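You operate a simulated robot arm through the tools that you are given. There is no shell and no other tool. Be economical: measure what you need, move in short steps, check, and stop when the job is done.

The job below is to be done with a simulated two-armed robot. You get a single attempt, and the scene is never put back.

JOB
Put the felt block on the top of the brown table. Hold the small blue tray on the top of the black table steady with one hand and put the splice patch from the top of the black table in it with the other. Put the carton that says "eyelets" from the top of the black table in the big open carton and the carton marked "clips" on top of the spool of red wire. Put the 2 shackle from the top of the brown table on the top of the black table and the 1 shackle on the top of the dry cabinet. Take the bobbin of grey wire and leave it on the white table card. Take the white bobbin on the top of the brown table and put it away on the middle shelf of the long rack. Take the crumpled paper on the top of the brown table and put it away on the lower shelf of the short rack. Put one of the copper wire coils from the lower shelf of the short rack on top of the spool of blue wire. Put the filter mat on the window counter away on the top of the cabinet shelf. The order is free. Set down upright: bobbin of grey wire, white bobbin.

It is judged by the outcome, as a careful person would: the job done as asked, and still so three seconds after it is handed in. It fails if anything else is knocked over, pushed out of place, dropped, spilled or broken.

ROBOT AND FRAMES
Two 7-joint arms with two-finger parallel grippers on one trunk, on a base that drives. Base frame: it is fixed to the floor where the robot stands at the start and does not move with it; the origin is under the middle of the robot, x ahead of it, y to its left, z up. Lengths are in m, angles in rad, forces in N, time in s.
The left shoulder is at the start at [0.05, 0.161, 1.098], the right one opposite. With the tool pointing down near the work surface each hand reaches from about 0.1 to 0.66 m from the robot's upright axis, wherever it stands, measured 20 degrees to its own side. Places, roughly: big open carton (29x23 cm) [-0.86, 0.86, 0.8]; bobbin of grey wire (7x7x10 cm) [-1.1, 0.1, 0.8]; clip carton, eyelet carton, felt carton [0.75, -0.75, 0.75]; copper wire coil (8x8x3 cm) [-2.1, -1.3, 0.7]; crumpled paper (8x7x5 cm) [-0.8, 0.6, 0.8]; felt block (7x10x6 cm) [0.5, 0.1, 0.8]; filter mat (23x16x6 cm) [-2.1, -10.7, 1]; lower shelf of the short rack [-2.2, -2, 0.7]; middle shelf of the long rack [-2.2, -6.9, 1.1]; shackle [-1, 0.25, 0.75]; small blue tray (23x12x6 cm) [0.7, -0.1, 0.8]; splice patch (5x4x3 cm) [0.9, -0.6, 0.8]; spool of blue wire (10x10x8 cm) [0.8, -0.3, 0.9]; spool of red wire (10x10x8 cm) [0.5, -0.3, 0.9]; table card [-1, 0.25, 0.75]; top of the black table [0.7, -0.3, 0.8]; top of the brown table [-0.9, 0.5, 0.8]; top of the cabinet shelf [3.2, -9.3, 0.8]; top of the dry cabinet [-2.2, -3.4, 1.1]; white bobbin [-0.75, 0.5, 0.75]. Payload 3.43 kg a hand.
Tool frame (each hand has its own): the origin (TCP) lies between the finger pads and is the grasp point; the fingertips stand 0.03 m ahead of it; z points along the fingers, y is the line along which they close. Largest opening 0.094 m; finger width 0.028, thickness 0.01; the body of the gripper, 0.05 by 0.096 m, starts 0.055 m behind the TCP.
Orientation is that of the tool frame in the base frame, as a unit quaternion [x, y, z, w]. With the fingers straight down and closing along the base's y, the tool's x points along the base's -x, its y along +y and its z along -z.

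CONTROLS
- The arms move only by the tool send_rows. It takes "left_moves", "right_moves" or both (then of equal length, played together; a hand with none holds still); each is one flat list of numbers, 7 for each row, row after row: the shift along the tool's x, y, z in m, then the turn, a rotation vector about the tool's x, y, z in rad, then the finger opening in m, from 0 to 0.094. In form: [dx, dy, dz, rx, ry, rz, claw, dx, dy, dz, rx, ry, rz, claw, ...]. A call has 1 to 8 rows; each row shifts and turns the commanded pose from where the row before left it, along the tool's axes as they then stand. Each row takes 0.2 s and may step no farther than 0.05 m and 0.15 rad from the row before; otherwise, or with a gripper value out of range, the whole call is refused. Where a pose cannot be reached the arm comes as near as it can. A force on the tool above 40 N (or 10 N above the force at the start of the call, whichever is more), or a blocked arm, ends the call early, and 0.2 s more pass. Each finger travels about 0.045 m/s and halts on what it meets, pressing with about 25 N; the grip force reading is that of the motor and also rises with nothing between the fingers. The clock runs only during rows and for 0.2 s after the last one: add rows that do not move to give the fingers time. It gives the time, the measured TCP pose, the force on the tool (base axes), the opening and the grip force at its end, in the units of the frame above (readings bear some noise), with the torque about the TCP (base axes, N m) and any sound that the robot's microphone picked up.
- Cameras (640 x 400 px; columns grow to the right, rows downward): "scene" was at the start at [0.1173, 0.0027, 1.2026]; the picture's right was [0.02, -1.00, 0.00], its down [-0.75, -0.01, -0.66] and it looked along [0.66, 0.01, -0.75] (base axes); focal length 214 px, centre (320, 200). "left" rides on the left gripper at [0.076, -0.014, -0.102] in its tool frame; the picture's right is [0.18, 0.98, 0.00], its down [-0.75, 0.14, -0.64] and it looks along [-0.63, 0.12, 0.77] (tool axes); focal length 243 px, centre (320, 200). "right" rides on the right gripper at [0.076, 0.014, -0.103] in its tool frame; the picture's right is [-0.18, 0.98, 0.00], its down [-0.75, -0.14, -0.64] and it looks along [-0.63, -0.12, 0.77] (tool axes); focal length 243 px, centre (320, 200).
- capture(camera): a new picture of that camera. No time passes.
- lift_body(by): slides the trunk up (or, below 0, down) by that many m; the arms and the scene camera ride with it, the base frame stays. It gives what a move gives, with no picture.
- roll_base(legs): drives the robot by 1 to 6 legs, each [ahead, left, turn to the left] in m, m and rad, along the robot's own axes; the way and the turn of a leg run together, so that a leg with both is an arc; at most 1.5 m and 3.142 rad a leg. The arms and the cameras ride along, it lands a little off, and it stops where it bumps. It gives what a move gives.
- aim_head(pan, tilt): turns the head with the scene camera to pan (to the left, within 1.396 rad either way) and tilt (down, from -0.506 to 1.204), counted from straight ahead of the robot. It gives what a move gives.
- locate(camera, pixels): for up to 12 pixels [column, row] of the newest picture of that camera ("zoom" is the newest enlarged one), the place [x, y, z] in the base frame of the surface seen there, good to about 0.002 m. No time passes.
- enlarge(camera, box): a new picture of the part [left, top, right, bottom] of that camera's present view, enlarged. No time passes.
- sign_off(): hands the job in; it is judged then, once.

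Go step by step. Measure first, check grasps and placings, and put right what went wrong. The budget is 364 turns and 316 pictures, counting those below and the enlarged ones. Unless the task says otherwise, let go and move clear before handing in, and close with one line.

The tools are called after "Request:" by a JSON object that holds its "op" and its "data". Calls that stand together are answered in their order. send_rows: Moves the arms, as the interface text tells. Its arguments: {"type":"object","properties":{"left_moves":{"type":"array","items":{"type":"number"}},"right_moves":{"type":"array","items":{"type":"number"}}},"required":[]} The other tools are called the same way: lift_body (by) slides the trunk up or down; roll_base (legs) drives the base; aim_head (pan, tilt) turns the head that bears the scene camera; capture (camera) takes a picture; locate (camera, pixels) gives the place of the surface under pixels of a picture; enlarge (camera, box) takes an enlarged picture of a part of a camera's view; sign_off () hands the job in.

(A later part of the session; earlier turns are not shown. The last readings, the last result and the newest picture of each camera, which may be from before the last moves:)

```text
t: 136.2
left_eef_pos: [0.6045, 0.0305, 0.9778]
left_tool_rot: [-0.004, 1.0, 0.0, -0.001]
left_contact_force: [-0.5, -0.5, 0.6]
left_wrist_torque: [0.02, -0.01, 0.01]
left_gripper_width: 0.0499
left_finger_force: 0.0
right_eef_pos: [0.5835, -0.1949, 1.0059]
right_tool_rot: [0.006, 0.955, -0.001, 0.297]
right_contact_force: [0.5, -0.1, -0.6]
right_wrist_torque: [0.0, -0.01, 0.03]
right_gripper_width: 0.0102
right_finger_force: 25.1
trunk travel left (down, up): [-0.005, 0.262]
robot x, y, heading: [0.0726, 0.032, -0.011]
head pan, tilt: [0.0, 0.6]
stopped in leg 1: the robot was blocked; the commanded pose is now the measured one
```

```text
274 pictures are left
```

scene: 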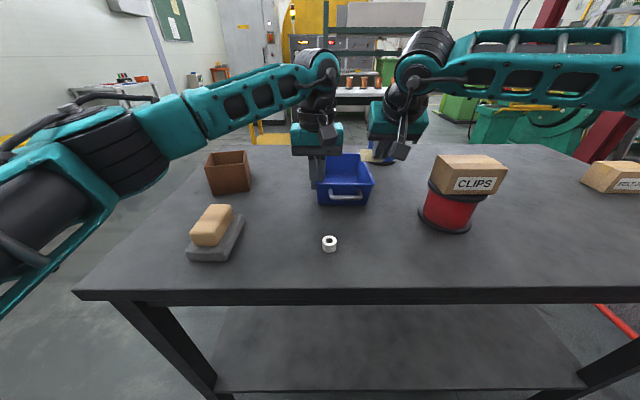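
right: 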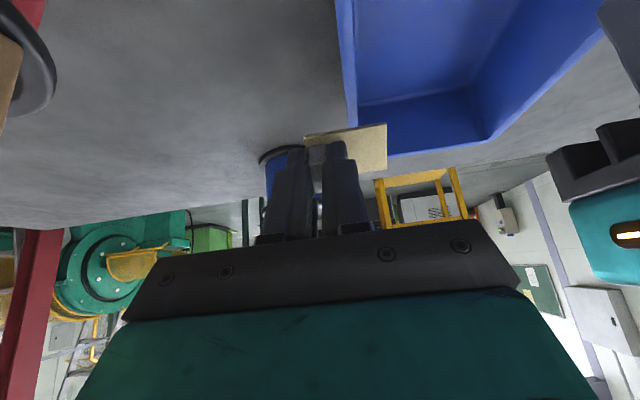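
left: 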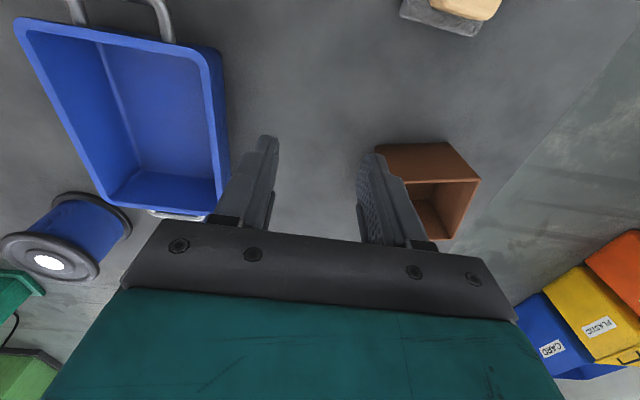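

The base touched the table at x≈0.073, so I back off 1 cm. Then I check the table/tray pose hasn't changed.

Request:
{"op": "roll_base", "data": {"legs": [[-0.012, 0.0, 0.008]]}}

Request:
{"op": "capture", "data": {"camera": "scene"}}

Request:
{"op": "locate", "data": {"camera": "scene", "pixels": [[330, 300], [470, 300], [300, 178], [325, 184], [330, 160]]}}

```text
t: 137.0
left_eef_pos: [0.5934, 0.0347, 0.9771]
left_tool_rot: [-0.008, 1.0, 0.0, 0.0]
left_contact_force: [0.6, -0.5, 0.3]
left_wrist_torque: [-0.02, -0.03, -0.03]
left_gripper_width: 0.0501
left_finger_force: 0.1
right_eef_pos: [0.5733, -0.1911, 1.0068]
right_tool_rot: [0.002, 0.955, 0.001, 0.297]
right_contact_force: [-0.5, -0.3, -0.5]
right_wrist_torque: [-0.02, 0.02, 0.0]
right_gripper_width: 0.0105
right_finger_force: 24.8
trunk travel left (down, up): [-0.005, 0.262]
robot x, y, heading: [0.0609, 0.034, -0.002]
head pan, tilt: [0.0, 0.6]
```

```text
273 pictures are left
```

scene: 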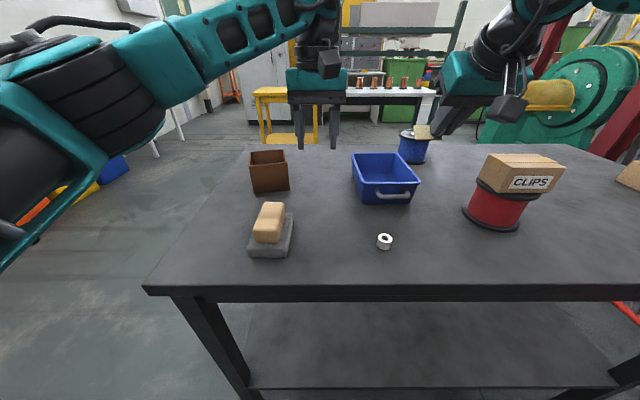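

```text
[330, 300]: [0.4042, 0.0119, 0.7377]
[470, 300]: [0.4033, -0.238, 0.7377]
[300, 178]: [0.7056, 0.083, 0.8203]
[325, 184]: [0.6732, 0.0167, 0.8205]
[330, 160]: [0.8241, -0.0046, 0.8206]
```

Nothing moved visibly. I bring the left hand back over the left wall.

Request:
{"op": "send_rows", "data": {"left_moves": [0, -0.035, 0, 0, 0, 0, 0.05, 0, -0.035, 0, 0, 0, 0, 0.05, 0, -0.028, 0, 0, 0, 0, 0.05, 0, 0, 0.03, 0, 0, 0, 0.05, 0, 0, 0.03, 0, 0, 0, 0.05, 0, 0, 0, 0, 0, 0, 0.05]}}

Request:
{"op": "capture", "data": {"camera": "left"}}

Request:
{"op": "locate", "data": {"camera": "scene", "pixels": [[352, 156], [408, 156], [420, 182], [358, 185], [354, 168], [401, 197]]}}

```text
t: 138.4
left_eef_pos: [0.5863, -0.0507, 0.914]
left_tool_rot: [-0.007, 1.0, 0.0, -0.001]
left_contact_force: [-0.4, -0.3, -0.1]
left_wrist_torque: [-0.02, 0.0, -0.01]
left_gripper_width: 0.0501
left_finger_force: 0.0
left hand out of reach, approached as far as the arm can: row 3
right_eef_pos: [0.5738, -0.1907, 1.0064]
right_tool_rot: [0.001, 0.955, 0.001, 0.297]
right_contact_force: [-0.1, 0.9, -0.4]
right_wrist_torque: [0.01, -0.02, 0.0]
right_gripper_width: 0.0104
right_finger_force: 24.8
trunk travel left (down, up): [-0.005, 0.262]
robot x, y, heading: [0.0611, 0.0313, -0.008]
head pan, tilt: [0.0, 0.6]
```

```text
272 pictures are left
```

left: 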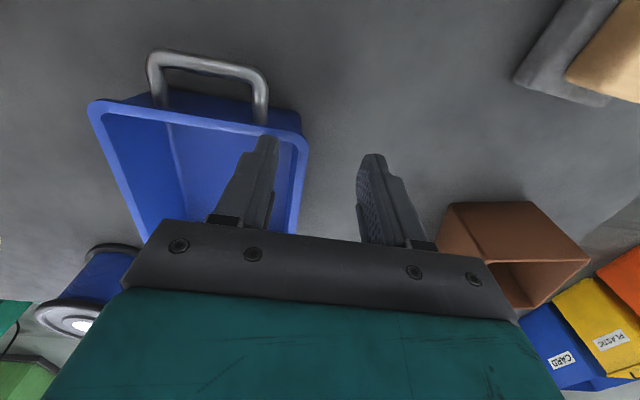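

```text
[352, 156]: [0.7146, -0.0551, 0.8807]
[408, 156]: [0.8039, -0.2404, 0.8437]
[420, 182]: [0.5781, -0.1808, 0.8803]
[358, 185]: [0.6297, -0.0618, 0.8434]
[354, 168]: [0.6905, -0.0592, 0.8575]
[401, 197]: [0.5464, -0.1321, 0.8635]
```

The wall (300,150) is about 1 cm to the left of the fingers' middle. I nudge -y while lowering and backing 5 mm.

Request:
{"op": "send_rows", "data": {"left_moves": [0.004, -0.01, 0.013, 0, 0, 0, 0.05, 0, 0, 0.013, 0, 0, 0, 0.05, 0, 0, 0, 0, 0, 0, 0.05]}}

Request:
{"op": "capture", "data": {"camera": "left"}}

```text
t: 138.9
left_eef_pos: [0.5832, -0.0582, 0.9097]
left_tool_rot: [-0.011, 1.0, -0.005, 0.007]
left_contact_force: [-3.5, 2.9, 16.1]
left_wrist_torque: [-0.37, 0.19, -0.24]
left_gripper_width: 0.0481
left_finger_force: 0.0
right_eef_pos: [0.5725, -0.1917, 1.0067]
right_tool_rot: [0.002, 0.955, 0.0, 0.297]
right_contact_force: [-0.8, 0.3, -0.2]
right_wrist_torque: [0.0, 0.02, 0.04]
right_gripper_width: 0.0109
right_finger_force: 24.4
trunk travel left (down, up): [-0.005, 0.262]
robot x, y, heading: [0.0622, 0.0312, -0.002]
head pan, tilt: [0.0, 0.6]
stopped in row 2 (left hand): the force on the tool passed its limit (the readings are from after the stop); the commanded pose is now the measured one
```

```text
271 pictures are left
```

left: 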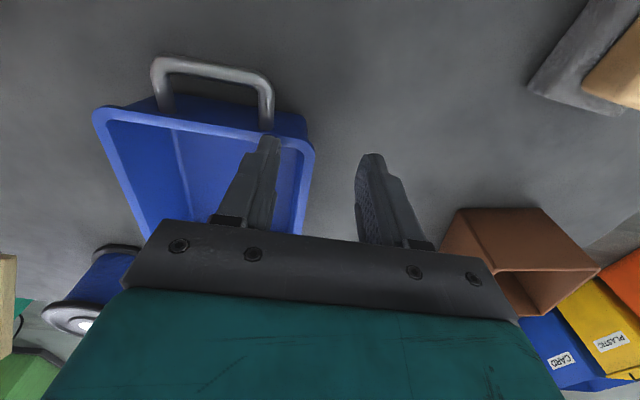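

The inner finger touched the near rim. I raise 2 cm and go 2 cm forward.

Request:
{"op": "send_rows", "data": {"left_moves": [0, 0, -0.02, 0, 0, 0, 0.05, -0.02, -0.002, 0, 0, 0, 0, 0.05, 0, 0, 0, 0, 0, 0, 0.05]}}

Request:
{"op": "capture", "data": {"camera": "left"}}

Request:
{"op": "enlarge", "data": {"camera": "scene", "box": [320, 120, 460, 220]}}

```text
t: 139.7
left_eef_pos: [0.6039, -0.0587, 0.9269]
left_tool_rot: [-0.009, 1.0, -0.003, 0.006]
left_contact_force: [-0.2, -0.5, 0.2]
left_wrist_torque: [0.01, 0.02, -0.03]
left_gripper_width: 0.05
left_finger_force: 0.1
right_eef_pos: [0.5741, -0.1903, 1.0055]
right_tool_rot: [0.003, 0.955, 0.001, 0.297]
right_contact_force: [0.2, 0.7, 0.0]
right_wrist_torque: [0.0, 0.01, -0.01]
right_gripper_width: 0.0104
right_finger_force: 24.7
trunk travel left (down, up): [-0.005, 0.262]
robot x, y, heading: [0.0615, 0.0289, -0.002]
head pan, tilt: [0.0, 0.6]
```

```text
270 pictures are left
```

left: 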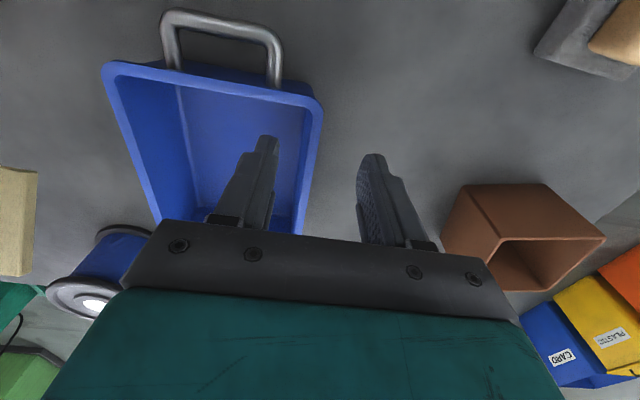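

```text
4.00 times, centred on (390, 170) of scene
```

zoom: 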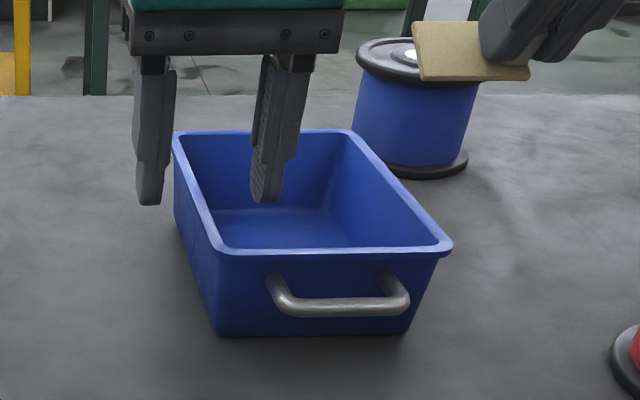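

Now the wall lies between the fingers. I lower to 0.888 and close.

Request:
{"op": "send_rows", "data": {"left_moves": [0, 0, 0.02, 0, 0, 0, 0.05, 0, 0, 0.02, 0, 0, 0, 0.05, 0, 0, 0, 0, 0, 0, 0.02, 0, 0, 0, 0, 0, 0, 0.0, 0, 0, 0, 0, 0, 0, 0]}}

```text
t: 140.9
left_eef_pos: [0.6058, -0.0589, 0.8878]
left_tool_rot: [-0.011, 1.0, -0.003, 0.004]
left_contact_force: [0.4, -1.5, 2.8]
left_wrist_torque: [-0.51, 0.08, -0.04]
left_gripper_width: 0.004
left_finger_force: 20.9
right_eef_pos: [0.5732, -0.1911, 1.0061]
right_tool_rot: [0.002, 0.955, 0.002, 0.297]
right_contact_force: [-1.0, -0.6, -0.2]
right_wrist_torque: [0.03, 0.0, 0.03]
right_gripper_width: 0.01
right_finger_force: 25.1
trunk travel left (down, up): [-0.005, 0.262]
robot x, y, heading: [0.0632, 0.0285, -0.001]
head pan, tilt: [0.0, 0.6]
```

Tray held again. I move the right hand forward and down to about (0.685,-0.172,0.95).

Request:
{"op": "send_rows", "data": {"right_moves": [-0.0152, 0.004, 0.0274, 0, 0, 0, 0, -0.0152, 0.004, 0.0274, 0, 0, 0, 0, -0.0152, 0.004, 0.0274, 0, 0, 0, 0, -0.0152, 0.004, 0.0274, 0, 0, 0, 0, 0, 0, 0, 0, 0, 0, 0]}}

Request:
{"op": "enlarge", "data": {"camera": "scene", "box": [280, 80, 480, 220]}}

```text
t: 142.1
left_eef_pos: [0.6055, -0.0593, 0.8862]
left_tool_rot: [-0.011, 1.0, -0.003, 0.004]
left_contact_force: [-0.7, 0.0, 3.9]
left_wrist_torque: [-0.63, -0.11, 0.1]
left_gripper_width: 0.0037
left_finger_force: 25.1
right_eef_pos: [0.6837, -0.1771, 0.9513]
right_tool_rot: [0.002, 0.955, 0.001, 0.297]
right_contact_force: [-0.4, -0.2, -0.7]
right_wrist_torque: [0.0, 0.03, 0.0]
right_gripper_width: 0.0105
right_finger_force: 24.5
trunk travel left (down, up): [-0.005, 0.262]
robot x, y, heading: [0.0606, 0.0301, -0.005]
head pan, tilt: [0.0, 0.6]
```

```text
2.86 times, centred on (380, 150) of scene
```

zoom: 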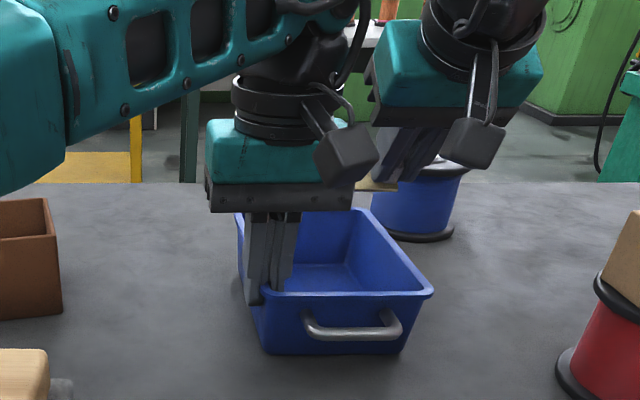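

Reached without limit. I now straighten the pitch by 0.45 rad here and see whether it holds.

Request:
{"op": "send_rows", "data": {"right_moves": [0, 0, 0, 0, 0.15, 0, 0, 0, 0, 0, 0, 0.15, 0, 0, 0, 0, 0, 0, 0.15, 0, 0, 0, 0, 0, 0, 0.0, 0, 0]}}

```text
t: 143.1
left_eef_pos: [0.6052, -0.0588, 0.8868]
left_tool_rot: [-0.011, 1.0, -0.004, 0.005]
left_contact_force: [1.4, 0.5, 4.1]
left_wrist_torque: [-0.58, -0.07, 0.14]
left_gripper_width: 0.0036
left_finger_force: 25.0
right_eef_pos: [0.6386, -0.2041, 0.9415]
right_tool_rot: [0.002, 0.997, 0.001, 0.078]
right_contact_force: [0.6, -1.1, -0.6]
right_wrist_torque: [0.01, -0.01, -0.02]
right_gripper_width: 0.0103
right_finger_force: 25.0
right hand out of reach, approached as far as the arm can: row 1, 2, 3
trunk travel left (down, up): [-0.005, 0.262]
robot x, y, heading: [0.0651, 0.026, -0.001]
head pan, tilt: [0.0, 0.6]
```

Straight-down isn't reachable there, but pitch ≈0.45 should be. I pitch back by 0.3 and go to (0.685,-0.165,0.94).

Request:
{"op": "send_rows", "data": {"right_moves": [0, 0, 0, 0, -0.15, 0, 0, 0, 0, 0, 0, -0.15, 0, 0, -0.0216, 0.01, 0.0106, 0, 0, 0, 0, -0.0216, 0.015, 0.0106, 0, 0, 0, 0, 0, 0.015, 0, 0, 0, 0, 0, 0, 0, 0, 0, 0, 0, 0]}}

Request:
{"op": "enlarge", "data": {"camera": "scene", "box": [280, 80, 480, 220]}}

Request:
{"op": "capture", "data": {"camera": "right"}}

```text
t: 144.5
left_eef_pos: [0.6048, -0.0577, 0.8871]
left_tool_rot: [-0.01, 1.0, -0.002, 0.005]
left_contact_force: [1.4, 0.2, 3.9]
left_wrist_torque: [-0.6, -0.04, 0.2]
left_gripper_width: 0.0037
left_finger_force: 25.1
right_eef_pos: [0.6741, -0.1721, 0.9397]
right_tool_rot: [0.001, 0.974, 0.002, 0.225]
right_contact_force: [0.3, 0.4, 0.1]
right_wrist_torque: [-0.01, -0.02, 0.0]
right_gripper_width: 0.0103
right_finger_force: 24.7
right hand out of reach, approached as far as the arm can: row 4, 5
trunk travel left (down, up): [-0.005, 0.262]
robot x, y, heading: [0.0601, 0.0306, -0.006]
head pan, tilt: [0.0, 0.6]
```

```text
2.86 times, centred on (380, 150) of scene
```

zoom: 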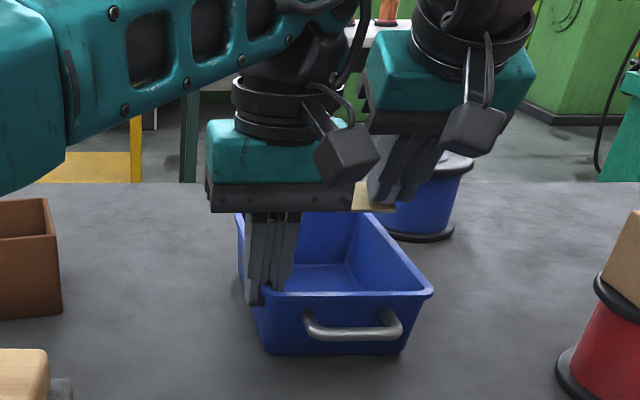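

```text
266 pictures are left
```

right: 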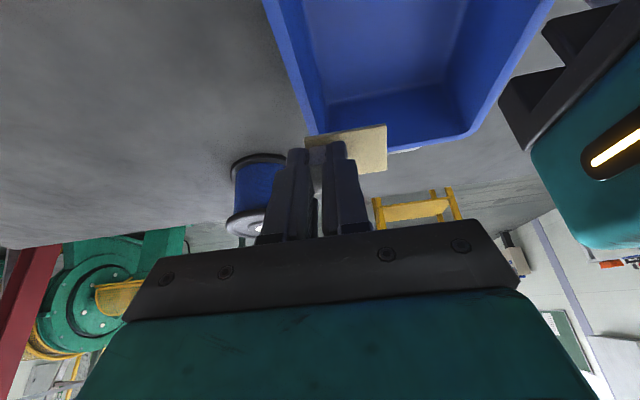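

The patch needs about 12 mm more toward +y. I add 0.1 rad pitch and move inward.

Request:
{"op": "send_rows", "data": {"right_moves": [0, 0, 0, 0, -0.1, 0, 0, 0.0, 0.008, 0, 0, 0, 0, 0, 0, 0.007, 0, 0, 0, 0, 0, 0, 0, 0, 0, 0, 0, 0]}}

Request:
{"op": "capture", "data": {"camera": "right"}}

```text
t: 145.5
left_eef_pos: [0.6035, -0.0594, 0.8872]
left_tool_rot: [-0.01, 1.0, -0.003, 0.004]
left_contact_force: [1.5, -0.1, 4.3]
left_wrist_torque: [-0.62, 0.06, 0.09]
left_gripper_width: 0.0034
left_finger_force: 24.8
right_eef_pos: [0.6747, -0.1578, 0.94]
right_tool_rot: [0.002, 0.962, 0.001, 0.273]
right_contact_force: [0.3, -0.8, 0.7]
right_wrist_torque: [0.0, 0.02, -0.03]
right_gripper_width: 0.0103
right_finger_force: 25.3
trunk travel left (down, up): [-0.005, 0.262]
robot x, y, heading: [0.0651, 0.0316, -0.005]
head pan, tilt: [0.0, 0.6]
```

```text
265 pictures are left
```

right: 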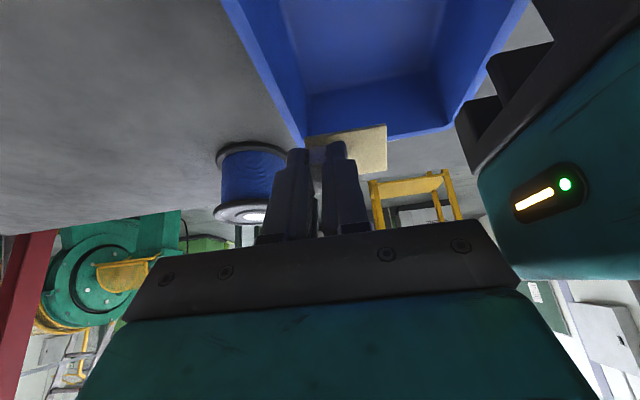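

Now at (0.675,-0.158) with no limit. I lower vertically 3 cm and check.

Request:
{"op": "send_rows", "data": {"right_moves": [0.0079, 0, 0.0128, 0, 0, 0, 0, 0.0079, 0, 0.0128, 0, 0, 0, 0, 0, 0, 0, 0, 0, 0, 0]}}

Request:
{"op": "capture", "data": {"camera": "right"}}

Request:
{"op": "enlarge", "data": {"camera": "scene", "box": [280, 80, 480, 220]}}

```text
t: 146.3
left_eef_pos: [0.6044, -0.0587, 0.8865]
left_tool_rot: [-0.011, 1.0, -0.003, 0.005]
left_contact_force: [0.7, -1.1, 5.2]
left_wrist_torque: [-0.63, 0.0, 0.13]
left_gripper_width: 0.0037
left_finger_force: 25.2
right_eef_pos: [0.6725, -0.1566, 0.9088]
right_tool_rot: [0.002, 0.962, 0.001, 0.273]
right_contact_force: [0.2, 1.4, 0.9]
right_wrist_torque: [0.03, -0.01, 0.04]
right_gripper_width: 0.0108
right_finger_force: 24.9
trunk travel left (down, up): [-0.005, 0.262]
robot x, y, heading: [0.0651, 0.0319, -0.001]
head pan, tilt: [0.0, 0.6]
```

```text
264 pictures are left
```

right: 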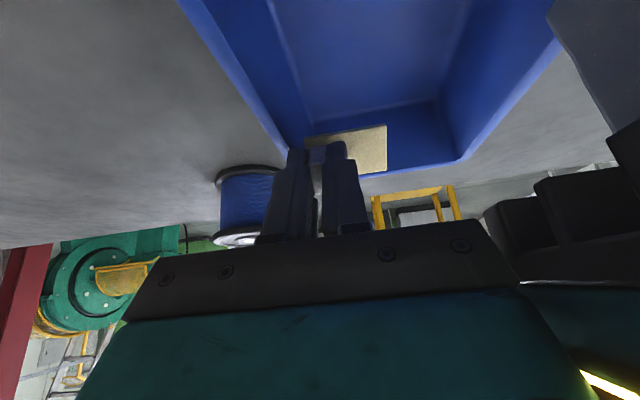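

```text
2.86 times, centred on (380, 150) of scene
```

zoom: 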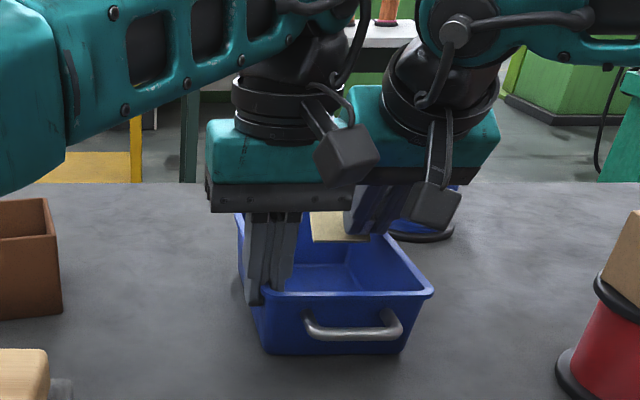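

The patch is inside the tray mouth. I lower 2 cm more and watch forces.

Request:
{"op": "send_rows", "data": {"right_moves": [0.004, 0, 0.0085, 0, 0, 0, 0, 0.005, 0, 0.0085, 0, 0, 0, 0, 0, 0, 0, 0, 0, 0, 0]}}

Request:
{"op": "capture", "data": {"camera": "right"}}

```text
t: 147.1
left_eef_pos: [0.6055, -0.0586, 0.8877]
left_tool_rot: [-0.01, 1.0, -0.003, 0.005]
left_contact_force: [3.9, -4.8, 3.8]
left_wrist_torque: [-0.7, 0.13, 0.06]
left_gripper_width: 0.0036
left_finger_force: 25.5
right_eef_pos: [0.6746, -0.1566, 0.8916]
right_tool_rot: [0.001, 0.962, 0.002, 0.274]
right_contact_force: [-0.9, 7.2, 6.1]
right_wrist_torque: [0.11, 0.0, 0.04]
right_gripper_width: 0.0101
right_finger_force: 25.3
trunk travel left (down, up): [-0.005, 0.262]
robot x, y, heading: [0.0646, 0.0273, -0.003]
head pan, tilt: [0.0, 0.6]
```

```text
262 pictures are left
```

right: 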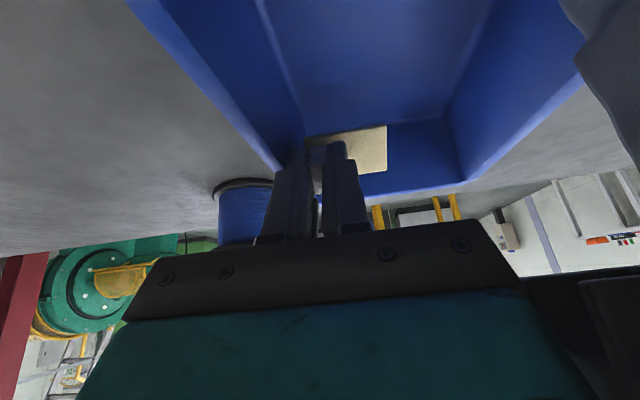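

The outer finger is brushing the tray's right wall (force +y 7 N). I tilt the hand slightly (rx -0.13) so the tips go inward and the body outward, raise 5 mm first.

Request:
{"op": "send_rows", "data": {"right_moves": [-0.0025, 0, -0.0043, 0, 0, 0, 0, 0, 0.003, 0, -0.13, 0, 0, 0, 0.004, 0, 0.002, 0, 0, 0, 0, 0, 0, 0, 0, 0, 0, 0]}}

Request:
{"op": "capture", "data": {"camera": "right"}}

```text
t: 148.1
left_eef_pos: [0.6039, -0.0603, 0.8874]
left_tool_rot: [-0.011, 1.0, -0.003, 0.004]
left_contact_force: [-1.1, -1.5, 4.4]
left_wrist_torque: [-0.63, -0.07, -0.18]
left_gripper_width: 0.0037
left_finger_force: 24.9
right_eef_pos: [0.6722, -0.1547, 0.8915]
right_tool_rot: [-0.016, 0.96, 0.064, 0.272]
right_contact_force: [1.0, -0.4, -0.5]
right_wrist_torque: [0.02, 0.01, 0.0]
right_gripper_width: 0.0103
right_finger_force: 25.6
trunk travel left (down, up): [-0.005, 0.262]
robot x, y, heading: [0.0605, 0.0276, -0.004]
head pan, tilt: [0.0, 0.6]
```

```text
261 pictures are left
```

right: 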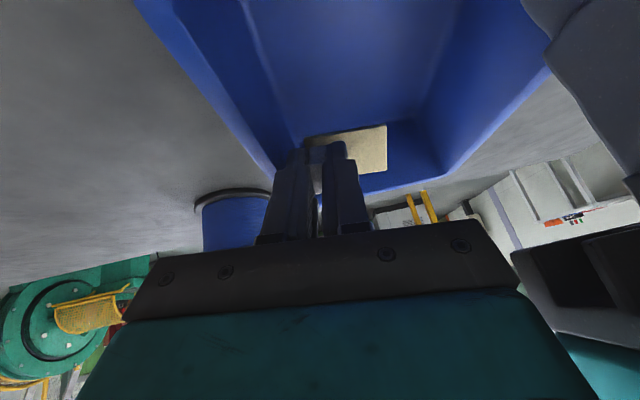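

Contact is gone. I lower another 2 cm in small steps.

Request:
{"op": "send_rows", "data": {"right_moves": [0.004, 0.001, 0.006, 0, 0, 0, 0, 0.004, 0.001, 0.006, 0, 0, 0, 0, 0.004, 0.001, 0.006, 0, 0, 0, 0, 0, 0, 0, 0, 0, 0, 0]}}

Request:
{"op": "capture", "data": {"camera": "right"}}

Request:
{"op": "enlarge", "data": {"camera": "scene", "box": [280, 80, 480, 220]}}

```text
t: 149.1
left_eef_pos: [0.6046, -0.0598, 0.888]
left_tool_rot: [-0.009, 1.0, -0.003, 0.003]
left_contact_force: [-2.1, -1.0, 4.0]
left_wrist_torque: [-0.62, 0.13, -0.18]
left_gripper_width: 0.0037
left_finger_force: 25.0
right_eef_pos: [0.6723, -0.149, 0.8715]
right_tool_rot: [-0.016, 0.96, 0.063, 0.273]
right_contact_force: [-0.4, -0.5, 0.1]
right_wrist_torque: [0.0, 0.0, -0.01]
right_gripper_width: 0.0103
right_finger_force: 25.2
trunk travel left (down, up): [-0.005, 0.262]
robot x, y, heading: [0.0659, 0.032, 0.001]
head pan, tilt: [0.0, 0.6]
```

```text
260 pictures are left
```

right: 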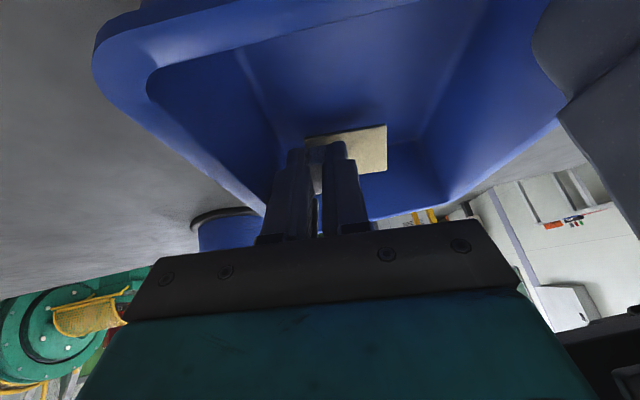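

```text
2.86 times, centred on (380, 150) of scene
```

zoom: 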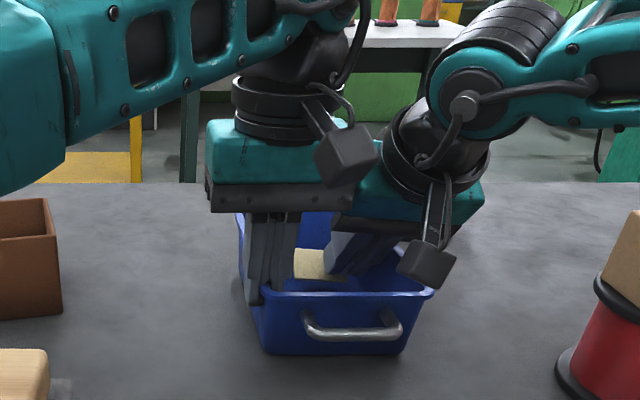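

The patch is nearly on the floor of the tray. I lower 2 mm steps until contact.

Request:
{"op": "send_rows", "data": {"right_moves": [0.001, 0, 0.002, 0, 0, 0, 0, 0.001, 0, 0.002, 0, 0, 0, 0, 0.001, 0, 0.002, 0, 0, 0, 0, 0, 0, 0, 0, 0, 0, 0]}}

```text
t: 150.1
left_eef_pos: [0.6039, -0.0605, 0.8875]
left_tool_rot: [-0.011, 1.0, -0.003, 0.006]
left_contact_force: [-2.5, -0.4, 3.7]
left_wrist_torque: [-0.59, 0.1, -0.19]
left_gripper_width: 0.0037
left_finger_force: 24.7
right_eef_pos: [0.6734, -0.1484, 0.8644]
right_tool_rot: [-0.015, 0.96, 0.063, 0.273]
right_contact_force: [-0.1, 0.6, 0.1]
right_wrist_torque: [-0.03, 0.03, 0.0]
right_gripper_width: 0.0105
right_finger_force: 25.2
trunk travel left (down, up): [-0.005, 0.262]
robot x, y, heading: [0.0606, 0.0265, -0.005]
head pan, tilt: [0.0, 0.6]
```

Request:
{"op": "send_rows", "data": {"right_moves": [0.001, 0, 0.002, 0, 0, 0, 0, 0.001, 0, 0.002, 0, 0, 0, 0, 0, 0, 0, 0, 0, 0, 0]}}

Request:
{"op": "capture", "data": {"camera": "right"}}

```text
t: 150.9
left_eef_pos: [0.6036, -0.0605, 0.8868]
left_tool_rot: [-0.01, 1.0, -0.002, 0.005]
left_contact_force: [1.7, -2.2, 0.3]
left_wrist_torque: [-0.67, 0.17, -0.02]
left_gripper_width: 0.0034
left_finger_force: 24.9
right_eef_pos: [0.6724, -0.1473, 0.8625]
right_tool_rot: [-0.015, 0.959, 0.065, 0.276]
right_contact_force: [0.2, 0.0, 14.5]
right_wrist_torque: [-0.04, -0.15, -0.04]
right_gripper_width: 0.0108
right_finger_force: 25.0
trunk travel left (down, up): [-0.005, 0.262]
robot x, y, heading: [0.0636, 0.0308, -0.0]
head pan, tilt: [0.0, 0.6]
```

```text
258 pictures are left
```

right: 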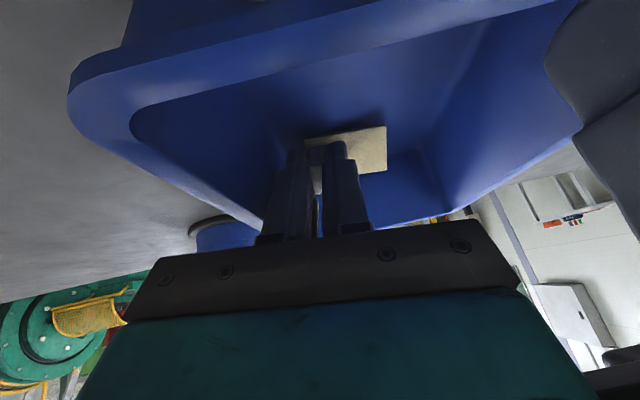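

Contact with the tray floor (14 N). I open slightly to 22 mm and back out along the fingers.

Request:
{"op": "send_rows", "data": {"right_moves": [0, 0, 0, 0, 0, 0, 0.022, 0, 0, 0, 0, 0, 0, 0.022, 0, 0, -0.01, 0, 0, 0, 0.022, -0.005, 0, -0.02, 0, 0, 0, 0.022, -0.008, -0.005, -0.025, 0, 0, 0, 0.022, -0.01, -0.005, -0.035, 0, 0, 0, 0.022, 0, 0, 0, 0, 0, 0, 0.022]}}

Request:
{"op": "capture", "data": {"camera": "right"}}

```text
t: 152.5
left_eef_pos: [0.6058, -0.058, 0.8873]
left_tool_rot: [-0.011, 1.0, -0.002, 0.006]
left_contact_force: [-0.4, 2.5, 5.7]
left_wrist_torque: [-0.6, 0.28, -0.09]
left_gripper_width: 0.0037
left_finger_force: 25.2
right_eef_pos: [0.6454, -0.1694, 0.9471]
right_tool_rot: [-0.016, 0.96, 0.063, 0.273]
right_contact_force: [1.6, -0.3, -0.3]
right_wrist_torque: [0.02, 0.0, 0.0]
right_gripper_width: 0.0221
right_finger_force: 0.0
trunk travel left (down, up): [-0.005, 0.262]
robot x, y, heading: [0.0623, 0.0316, 0.0]
head pan, tilt: [0.0, 0.6]
```

```text
257 pictures are left
```

right: 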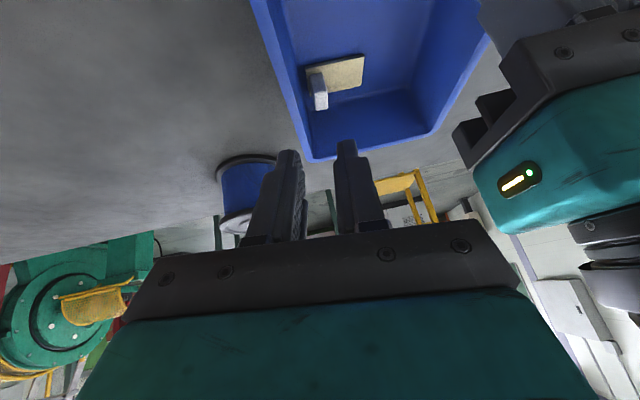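

The patch rests in the tray at (335,80). I clear the right hand up and out, then release the tray with the left.

Request:
{"op": "send_rows", "data": {"right_moves": [-0.02, -0.02, -0.035, 0, 0, 0, 0.022, -0.02, -0.02, -0.035, 0, 0, 0, 0.022, 0, -0.04, 0, 0, 0.15, 0, 0.022, 0, -0.04, 0, 0, 0.15, 0, 0.05, 0, -0.04, 0, 0, 0.15, 0, 0.09, 0, -0.04, 0, 0.13, 0, 0, 0.094, 0, 0, 0, 0, 0.11, 0, 0.094]}}

Request:
{"op": "send_rows", "data": {"left_moves": [0, 0, 0, 0, 0, 0, 0.03, 0, 0, 0, 0, 0, 0, 0.04, 0, 0, -0.02, 0, 0, 0, 0.04, 0, 0, -0.04, 0, 0, 0, 0.04, 0, 0, -0.05, 0, 0, 0, 0.06, 0, 0.04, -0.02, 0, 0, 0, 0.08, 0.0, 0.04, 0, 0, 0, 0, 0.09]}}

Request:
{"op": "roll_base", "data": {"legs": [[-0.05, -0.12, 0.0]]}}

Request:
{"op": "capture", "data": {"camera": "scene"}}

```text
t: 154.1
left_eef_pos: [0.605, -0.0596, 0.8873]
left_tool_rot: [-0.01, 1.0, -0.002, 0.005]
left_contact_force: [0.6, 1.1, 4.9]
left_wrist_torque: [-0.6, 0.26, -0.05]
left_gripper_width: 0.0037
left_finger_force: 24.3
right_eef_pos: [0.63, -0.3513, 0.9965]
right_tool_rot: [-0.016, 0.998, -0.007, 0.054]
right_contact_force: [0.0, -0.1, -0.6]
right_wrist_torque: [0.03, 0.01, -0.03]
right_gripper_width: 0.094
right_finger_force: 0.1
right hand out of reach, approached as far as the arm can: row 5, 6, 7
trunk travel left (down, up): [-0.005, 0.262]
robot x, y, heading: [0.062, 0.0297, -0.001]
head pan, tilt: [0.0, 0.6]
```

```text
t: 155.7
left_eef_pos: [0.5905, 0.0358, 1.0028]
left_tool_rot: [-0.01, 1.0, -0.003, 0.005]
left_contact_force: [0.2, -0.4, -0.2]
left_wrist_torque: [0.02, 0.04, 0.01]
left_gripper_width: 0.0898
left_finger_force: 0.0
left hand out of reach, approached as far as the arm can: row 4, 5
right_eef_pos: [0.6284, -0.3499, 0.9969]
right_tool_rot: [-0.016, 0.998, -0.006, 0.055]
right_contact_force: [0.2, -0.5, 0.6]
right_wrist_torque: [-0.02, 0.02, -0.01]
right_gripper_width: 0.0941
right_finger_force: 0.1
trunk travel left (down, up): [-0.005, 0.262]
robot x, y, heading: [0.064, 0.0285, -0.001]
head pan, tilt: [0.0, 0.6]
```

```text
t: 156.9
left_eef_pos: [0.5412, -0.0845, 1.0039]
left_tool_rot: [-0.009, 1.0, -0.003, 0.003]
left_contact_force: [0.2, 0.0, -0.1]
left_wrist_torque: [0.05, -0.01, 0.01]
left_gripper_width: 0.09
left_finger_force: 0.0
right_eef_pos: [0.5792, -0.4694, 0.997]
right_tool_rot: [-0.016, 0.998, -0.006, 0.055]
right_contact_force: [0.5, 0.1, 0.1]
right_wrist_torque: [0.0, 0.0, 0.0]
right_gripper_width: 0.094
right_finger_force: 0.1
trunk travel left (down, up): [-0.005, 0.262]
robot x, y, heading: [0.0122, -0.0877, -0.003]
head pan, tilt: [0.0, 0.6]
```

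```text
256 pictures are left
```

scene: 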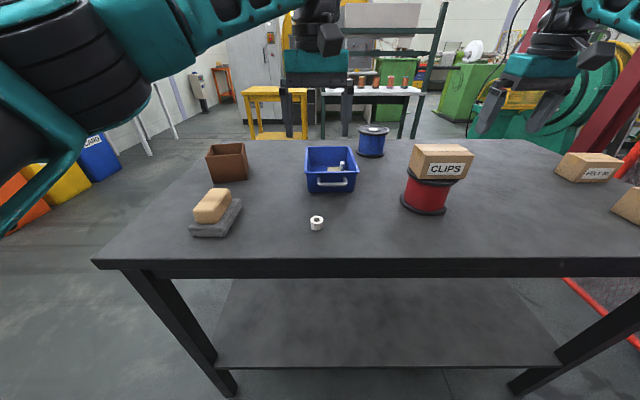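

All is in place; the patch sits in the tray. Now I zoom on the felt block (213,210).

Request:
{"op": "enlarge", "data": {"camera": "scene", "box": [170, 170, 270, 250]}}

Request:
{"op": "locate", "data": {"camera": "zoom", "pixels": [[150, 265], [225, 265], [265, 130], [320, 140], [250, 200], [120, 350], [360, 400], [440, 190], [410, 380], [200, 330]]}}

```text
5.00 times, centred on (220, 210) of scene
```

zoom: 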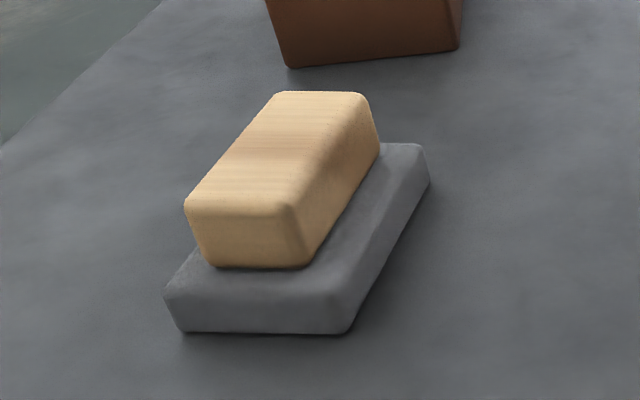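

```text
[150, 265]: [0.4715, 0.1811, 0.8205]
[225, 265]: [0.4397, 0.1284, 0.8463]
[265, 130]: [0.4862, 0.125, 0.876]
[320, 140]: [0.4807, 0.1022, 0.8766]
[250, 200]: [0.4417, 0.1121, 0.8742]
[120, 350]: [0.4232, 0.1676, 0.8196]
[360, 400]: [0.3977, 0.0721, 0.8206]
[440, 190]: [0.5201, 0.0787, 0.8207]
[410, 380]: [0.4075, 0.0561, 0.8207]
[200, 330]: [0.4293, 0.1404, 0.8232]
```

Request:
{"op": "locate", "data": {"camera": "zoom", "pixels": [[195, 202], [285, 205], [278, 98], [360, 100], [170, 300], [345, 325], [422, 150], [280, 150]]}}

```text
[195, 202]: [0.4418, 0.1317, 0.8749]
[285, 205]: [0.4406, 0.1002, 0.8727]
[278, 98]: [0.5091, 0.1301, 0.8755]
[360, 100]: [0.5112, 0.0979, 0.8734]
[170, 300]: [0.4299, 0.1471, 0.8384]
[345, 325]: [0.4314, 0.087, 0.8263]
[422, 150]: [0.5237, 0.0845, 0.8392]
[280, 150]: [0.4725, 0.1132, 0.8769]
```

Tan grip: centre (0.475,0.115), 3.5 cm wide, top 0.876. I move the left hand over it.

Request:
{"op": "send_rows", "data": {"left_moves": [0.013, 0.04, 0, 0, 0, 0, 0.08, 0.013, 0.04, 0, 0, 0, 0, 0.07, 0.013, 0.04, 0, 0, 0, 0, 0.07, 0.013, 0.04, 0, 0, 0, 0, 0.07, 0.013, 0.04, 0, 0, 0, 0, 0.07, 0, 0, 0.04, 0, 0, 0, 0.07, 0, 0, 0.03, 0, 0, 0, 0.07, 0, 0, 0, 0, 0, 0, 0.07]}}

Request:
{"op": "capture", "data": {"camera": "left"}}

```text
t: 158.8
left_eef_pos: [0.4728, 0.115, 0.9308]
left_tool_rot: [-0.009, 1.0, -0.003, 0.004]
left_contact_force: [0.5, -0.1, -0.1]
left_wrist_torque: [-0.04, 0.05, 0.0]
left_gripper_width: 0.0701
left_finger_force: 0.1
right_eef_pos: [0.578, -0.4704, 0.9974]
right_tool_rot: [-0.016, 0.998, -0.006, 0.056]
right_contact_force: [-0.6, 0.1, 0.2]
right_wrist_torque: [0.0, 0.03, 0.0]
right_gripper_width: 0.094
right_finger_force: 0.1
trunk travel left (down, up): [-0.005, 0.262]
robot x, y, heading: [0.0113, -0.0911, -0.003]
head pan, tilt: [0.0, 0.6]
```

```text
254 pictures are left
```

left: 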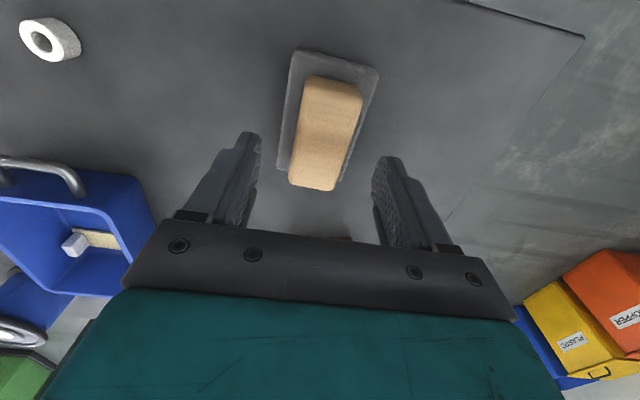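

Aligned. I lower to 0.879 and close on the tan block.

Request:
{"op": "send_rows", "data": {"left_moves": [0, 0, 0.03, 0, 0, 0, 0.07, 0, 0, 0.022, 0, 0, 0, 0.07, 0, 0, 0, 0, 0, 0, 0.04, 0, 0, 0, 0, 0, 0, 0.02, 0, 0, 0, 0, 0, 0, 0.02, 0, 0, 0, 0, 0, 0, 0.02]}}

Request:
{"op": "send_rows", "data": {"left_moves": [0, 0, -0.04, 0, 0, 0, 0.02, 0, 0, -0.045, 0, 0, 0, 0.02, 0, 0, -0.045, 0, 0, 0, 0.02, 0.04, 0, -0.01, 0, 0, 0, 0.02, 0.04, 0.0, 0, 0, 0, 0, 0.02]}}

Request:
{"op": "capture", "data": {"camera": "left"}}

```text
t: 160.2
left_eef_pos: [0.4725, 0.113, 0.8785]
left_tool_rot: [-0.01, 1.0, -0.002, 0.006]
left_contact_force: [1.6, 1.3, 6.1]
left_wrist_torque: [0.14, 0.15, -0.16]
left_gripper_width: 0.04
left_finger_force: 25.3
right_eef_pos: [0.5776, -0.47, 0.9968]
right_tool_rot: [-0.017, 0.998, -0.006, 0.055]
right_contact_force: [-0.1, -0.2, 0.2]
right_wrist_torque: [0.01, 0.01, -0.02]
right_gripper_width: 0.0941
right_finger_force: 0.2
trunk travel left (down, up): [-0.005, 0.262]
robot x, y, heading: [0.0097, -0.0919, -0.007]
head pan, tilt: [0.0, 0.6]
```

```text
t: 161.3
left_eef_pos: [0.3923, 0.1142, 1.0188]
left_tool_rot: [-0.01, 1.0, -0.003, 0.005]
left_contact_force: [-0.6, 0.5, -0.8]
left_wrist_torque: [-0.01, 0.03, -0.01]
left_gripper_width: 0.0397
left_finger_force: 24.5
right_eef_pos: [0.5774, -0.4702, 0.9958]
right_tool_rot: [-0.016, 0.998, -0.006, 0.055]
right_contact_force: [-0.8, -0.3, -0.3]
right_wrist_torque: [0.02, 0.02, 0.01]
right_gripper_width: 0.094
right_finger_force: 0.1
trunk travel left (down, up): [-0.005, 0.262]
robot x, y, heading: [0.0135, -0.0865, -0.003]
head pan, tilt: [0.0, 0.6]
```

```text
253 pictures are left
```

left: 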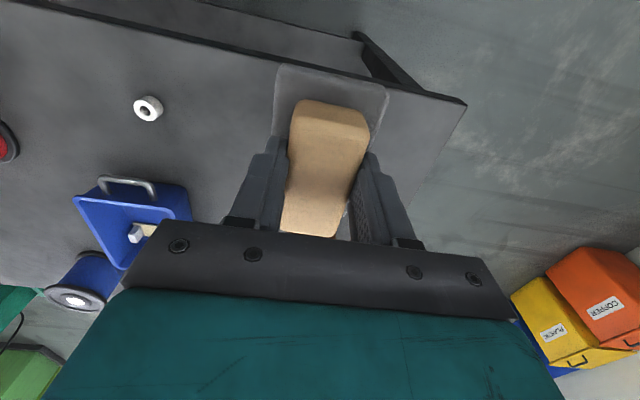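

Felt block held. I roll 0.42 m right for the eyelets carton and bring the right hand over it.

Request:
{"op": "roll_base", "data": {"legs": [[0.0, -0.42, 0.0]]}}

Request:
{"op": "send_rows", "data": {"right_moves": [0.03, 0.03, 0, 0, 0.11, 0, 0.094, 0.03, 0.03, 0, 0, 0, 0.0, 0.094, 0.03, 0.03, 0, 0, 0, 0, 0.094, 0.01, 0.03, 0, 0, 0, 0, 0.094, 0, 0, 0, 0, 0, 0, 0.094]}}

Request:
{"op": "capture", "data": {"camera": "right"}}

```text
t: 163.9
left_eef_pos: [0.3907, -0.3111, 1.018]
left_tool_rot: [-0.009, 1.0, -0.003, 0.005]
left_contact_force: [-0.1, 0.0, -1.2]
left_wrist_torque: [0.03, 0.03, 0.0]
left_gripper_width: 0.0392
left_finger_force: 25.5
right_eef_pos: [0.5766, -0.8938, 0.9974]
right_tool_rot: [-0.017, 0.998, -0.006, 0.055]
right_contact_force: [1.0, -0.8, 0.2]
right_wrist_torque: [-0.02, -0.03, 0.01]
right_gripper_width: 0.0942
right_finger_force: 0.0
trunk travel left (down, up): [-0.005, 0.262]
robot x, y, heading: [0.0121, -0.5113, -0.003]
head pan, tilt: [0.0, 0.6]
```

```text
t: 165.2
left_eef_pos: [0.3909, -0.3104, 1.0188]
left_tool_rot: [-0.01, 1.0, -0.003, 0.005]
left_contact_force: [-0.3, 0.7, -0.7]
left_wrist_torque: [0.03, 0.0, 0.04]
left_gripper_width: 0.0391
left_finger_force: 25.1
right_eef_pos: [0.4731, -0.7781, 0.9912]
right_tool_rot: [-0.015, 1.0, -0.008, 0.0]
right_contact_force: [-1.0, -0.1, 0.5]
right_wrist_torque: [0.02, -0.01, 0.0]
right_gripper_width: 0.094
right_finger_force: 0.1
trunk travel left (down, up): [-0.005, 0.262]
robot x, y, heading: [0.009, -0.5132, -0.002]
head pan, tilt: [0.0, 0.6]
```

```text
252 pictures are left
```

right: 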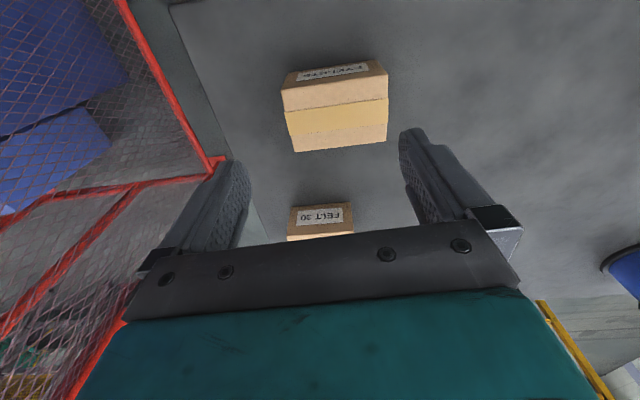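

I locate the carton's top edges in this view for a centred grasp.

Request:
{"op": "locate", "data": {"camera": "right", "pixels": [[284, 100], [386, 92], [295, 148], [384, 138], [335, 120]]}}

```text
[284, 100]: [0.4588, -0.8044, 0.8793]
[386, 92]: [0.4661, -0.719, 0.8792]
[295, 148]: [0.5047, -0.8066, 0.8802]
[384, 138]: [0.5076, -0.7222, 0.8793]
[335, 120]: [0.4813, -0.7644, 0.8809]
```

The carton's y-width is ~8.5 cm, tight, so I turn the right tool by +1.65 rad to grip its 6.4 cm side, then centre at (0.483,-0.763).

Request:
{"op": "send_rows", "data": {"right_moves": [0, 0, 0, 0, 0, 0.15, 0.094, 0, 0, 0, 0, 0, 0.15, 0.094, 0, 0, 0, 0, 0, 0.15, 0.094, 0, 0, 0, 0, 0, 0.15, 0.094, 0, 0, 0, 0, 0, 0.15, 0.094, 0, 0, 0, 0, 0, 0.15, 0.094, 0, 0, 0, 0, 0, 0.15, 0.094, 0, 0, 0, 0, 0, 0.15, 0.094]}}

Request:
{"op": "send_rows", "data": {"right_moves": [0, 0, 0, 0, 0, 0.15, 0.094, 0, 0, 0, 0, 0, 0.15, 0.094, 0, 0, 0, 0, 0, 0.15, 0.094, 0.015, 0.01, 0, 0, 0, 0.0, 0.094, 0, 0, 0.03, 0, 0, 0.0, 0.094, 0, 0, 0.01, 0, 0, 0, 0.094]}}

Request:
{"op": "capture", "data": {"camera": "right"}}

```text
t: 166.9
left_eef_pos: [0.3909, -0.3118, 1.0193]
left_tool_rot: [-0.01, 1.0, -0.003, 0.004]
left_contact_force: [0.2, 0.8, -1.2]
left_wrist_torque: [0.02, -0.01, 0.01]
left_gripper_width: 0.0396
left_finger_force: 25.4
right_eef_pos: [0.4725, -0.7773, 0.9914]
right_tool_rot: [0.553, 0.833, -0.006, 0.004]
right_contact_force: [0.0, 0.3, 0.7]
right_wrist_torque: [0.0, -0.02, -0.02]
right_gripper_width: 0.0938
right_finger_force: 0.0
trunk travel left (down, up): [-0.005, 0.262]
robot x, y, heading: [0.0111, -0.5087, -0.002]
head pan, tilt: [0.0, 0.6]
```

```text
t: 168.3
left_eef_pos: [0.3915, -0.3111, 1.0187]
left_tool_rot: [-0.009, 1.0, -0.003, 0.004]
left_contact_force: [-0.2, -0.7, -0.3]
left_wrist_torque: [0.0, 0.03, -0.01]
left_gripper_width: 0.0393
left_finger_force: 25.0
right_eef_pos: [0.485, -0.7633, 0.951]
right_tool_rot: [0.723, 0.691, -0.004, 0.005]
right_contact_force: [0.3, -0.3, -0.2]
right_wrist_torque: [0.0, 0.0, 0.0]
right_gripper_width: 0.094
right_finger_force: 0.0
trunk travel left (down, up): [-0.005, 0.262]
robot x, y, heading: [0.0089, -0.5113, -0.004]
head pan, tilt: [0.0, 0.6]
```

```text
251 pictures are left
```

right: 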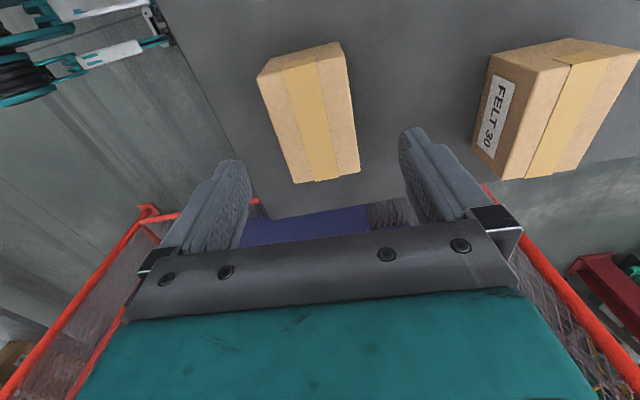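

The carton is between the fingers. I lower to 0.861 and close.

Request:
{"op": "send_rows", "data": {"right_moves": [0, -0.004, 0.03, 0, 0, 0, 0.094, 0, 0, 0.03, 0, 0, 0, 0.094, 0, 0, 0.03, 0, 0, 0, 0.094, 0, 0, 0, 0, 0, 0, 0.06, 0, 0, 0, 0, 0, 0, 0.03, 0, 0, 0, 0, 0, 0, 0.03, 0, 0, 0, 0, 0, 0, 0.03]}}

Request:
{"op": "capture", "data": {"camera": "right"}}

```text
t: 169.9
left_eef_pos: [0.3907, -0.3125, 1.0184]
left_tool_rot: [-0.01, 1.0, -0.002, 0.005]
left_contact_force: [0.7, 0.5, -1.0]
left_wrist_torque: [-0.01, -0.01, -0.01]
left_gripper_width: 0.0392
left_finger_force: 24.9
right_eef_pos: [0.4795, -0.765, 0.8608]
right_tool_rot: [0.723, 0.69, -0.004, 0.005]
right_contact_force: [0.7, 1.0, 0.1]
right_wrist_torque: [-0.03, -0.02, 0.02]
right_gripper_width: 0.0647
right_finger_force: 25.0
trunk travel left (down, up): [-0.005, 0.262]
robot x, y, heading: [0.0123, -0.5125, -0.001]
head pan, tilt: [0.0, 0.6]
```

```text
250 pictures are left
```

right: 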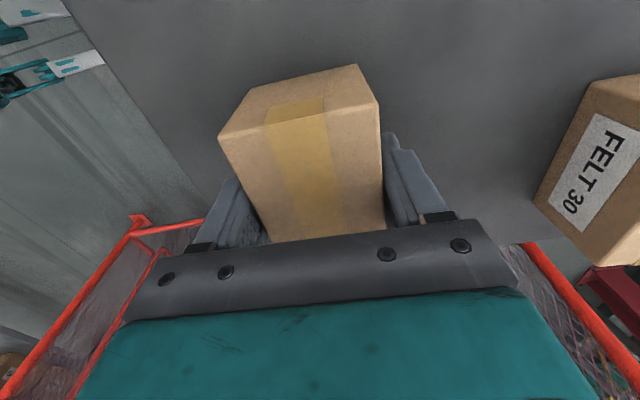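

Eyelets held (6.5 cm). I lift and retract both hands, back off and turn to face the brown table.

Request:
{"op": "send_rows", "data": {"right_moves": [0, 0, -0.04, 0, 0, 0, 0.03, 0, 0, -0.045, 0, 0, 0, 0.03, 0, 0, -0.045, 0, 0, 0, 0.03, 0, 0, -0.045, 0, 0, 0, 0.03, 0, -0.03, -0.03, 0, 0, 0, 0.03, 0, -0.04, 0, 0, 0, 0, 0.03, 0, -0.03, 0, 0, 0, 0, 0.03], "left_moves": [0, 0, -0.03, 0, 0, 0, 0.02, 0, 0, -0.03, 0, 0, 0, 0.02, 0, 0, 0, 0, 0, 0, 0.02, 0, 0, 0, 0, 0, 0, 0.02, 0, 0, 0, 0, 0, 0, 0.02, 0, 0, 0, 0, 0, 0, 0.02, 0, 0, 0, 0, 0, 0, 0.02]}}

Request:
{"op": "roll_base", "data": {"legs": [[-0.25, 0.0, 0.0], [0, 0, -3.14], [0, -0.8, 0]]}}

Request:
{"op": "aim_head", "data": {"pan": 0.0, "tilt": 0.6}}

Request:
{"op": "capture", "data": {"camera": "scene"}}

```text
t: 171.6
left_eef_pos: [0.3901, -0.3107, 1.08]
left_tool_rot: [-0.01, 1.0, -0.002, 0.004]
left_contact_force: [0.4, 0.4, 0.5]
left_wrist_torque: [-0.01, -0.01, -0.03]
left_gripper_width: 0.0393
left_finger_force: 25.2
right_eef_pos: [0.3785, -0.7574, 1.0668]
right_tool_rot: [0.724, 0.69, -0.005, 0.004]
right_contact_force: [0.1, -0.1, -2.7]
right_wrist_torque: [0.0, 0.0, 0.04]
right_gripper_width: 0.0645
right_finger_force: 25.6
trunk travel left (down, up): [-0.005, 0.262]
robot x, y, heading: [0.0122, -0.5103, -0.002]
head pan, tilt: [0.0, 0.6]
```

```text
t: 184.7
left_eef_pos: [-0.6014, 0.1001, 1.0797]
left_tool_rot: [1.0, -0.003, -0.004, -0.003]
left_contact_force: [-0.5, 0.2, -0.8]
left_wrist_torque: [0.03, 0.03, 0.0]
left_gripper_width: 0.0393
left_finger_force: 25.0
right_eef_pos: [-0.5781, 0.5449, 1.0659]
right_tool_rot: [-0.681, 0.733, 0.005, 0.005]
right_contact_force: [-0.6, -0.6, -2.6]
right_wrist_torque: [-0.03, 0.0, -0.01]
right_gripper_width: 0.0642
right_finger_force: 24.7
trunk travel left (down, up): [-0.005, 0.262]
robot x, y, heading: [-0.2158, 0.2888, 3.111]
head pan, tilt: [0.0, 0.6]
```

```text
t: 185.2
left_eef_pos: [-0.6009, 0.1002, 1.0782]
left_tool_rot: [1.0, -0.004, -0.005, -0.002]
left_contact_force: [-1.0, 0.4, -1.2]
left_wrist_torque: [-0.02, -0.02, -0.02]
left_gripper_width: 0.0389
left_finger_force: 25.5
right_eef_pos: [-0.5792, 0.5451, 1.0667]
right_tool_rot: [-0.68, 0.733, 0.004, 0.005]
right_contact_force: [-0.4, 0.4, -2.4]
right_wrist_torque: [0.0, 0.01, -0.04]
right_gripper_width: 0.0639
right_finger_force: 25.1
trunk travel left (down, up): [-0.005, 0.262]
robot x, y, heading: [-0.217, 0.2908, 3.11]
head pan, tilt: [0.0, 0.6]
```

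```text
249 pictures are left
```

scene: 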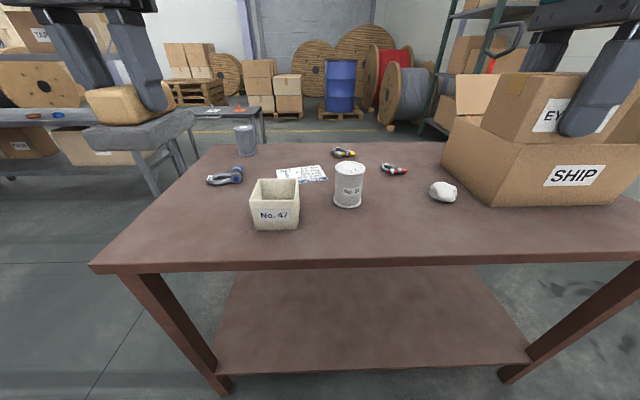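

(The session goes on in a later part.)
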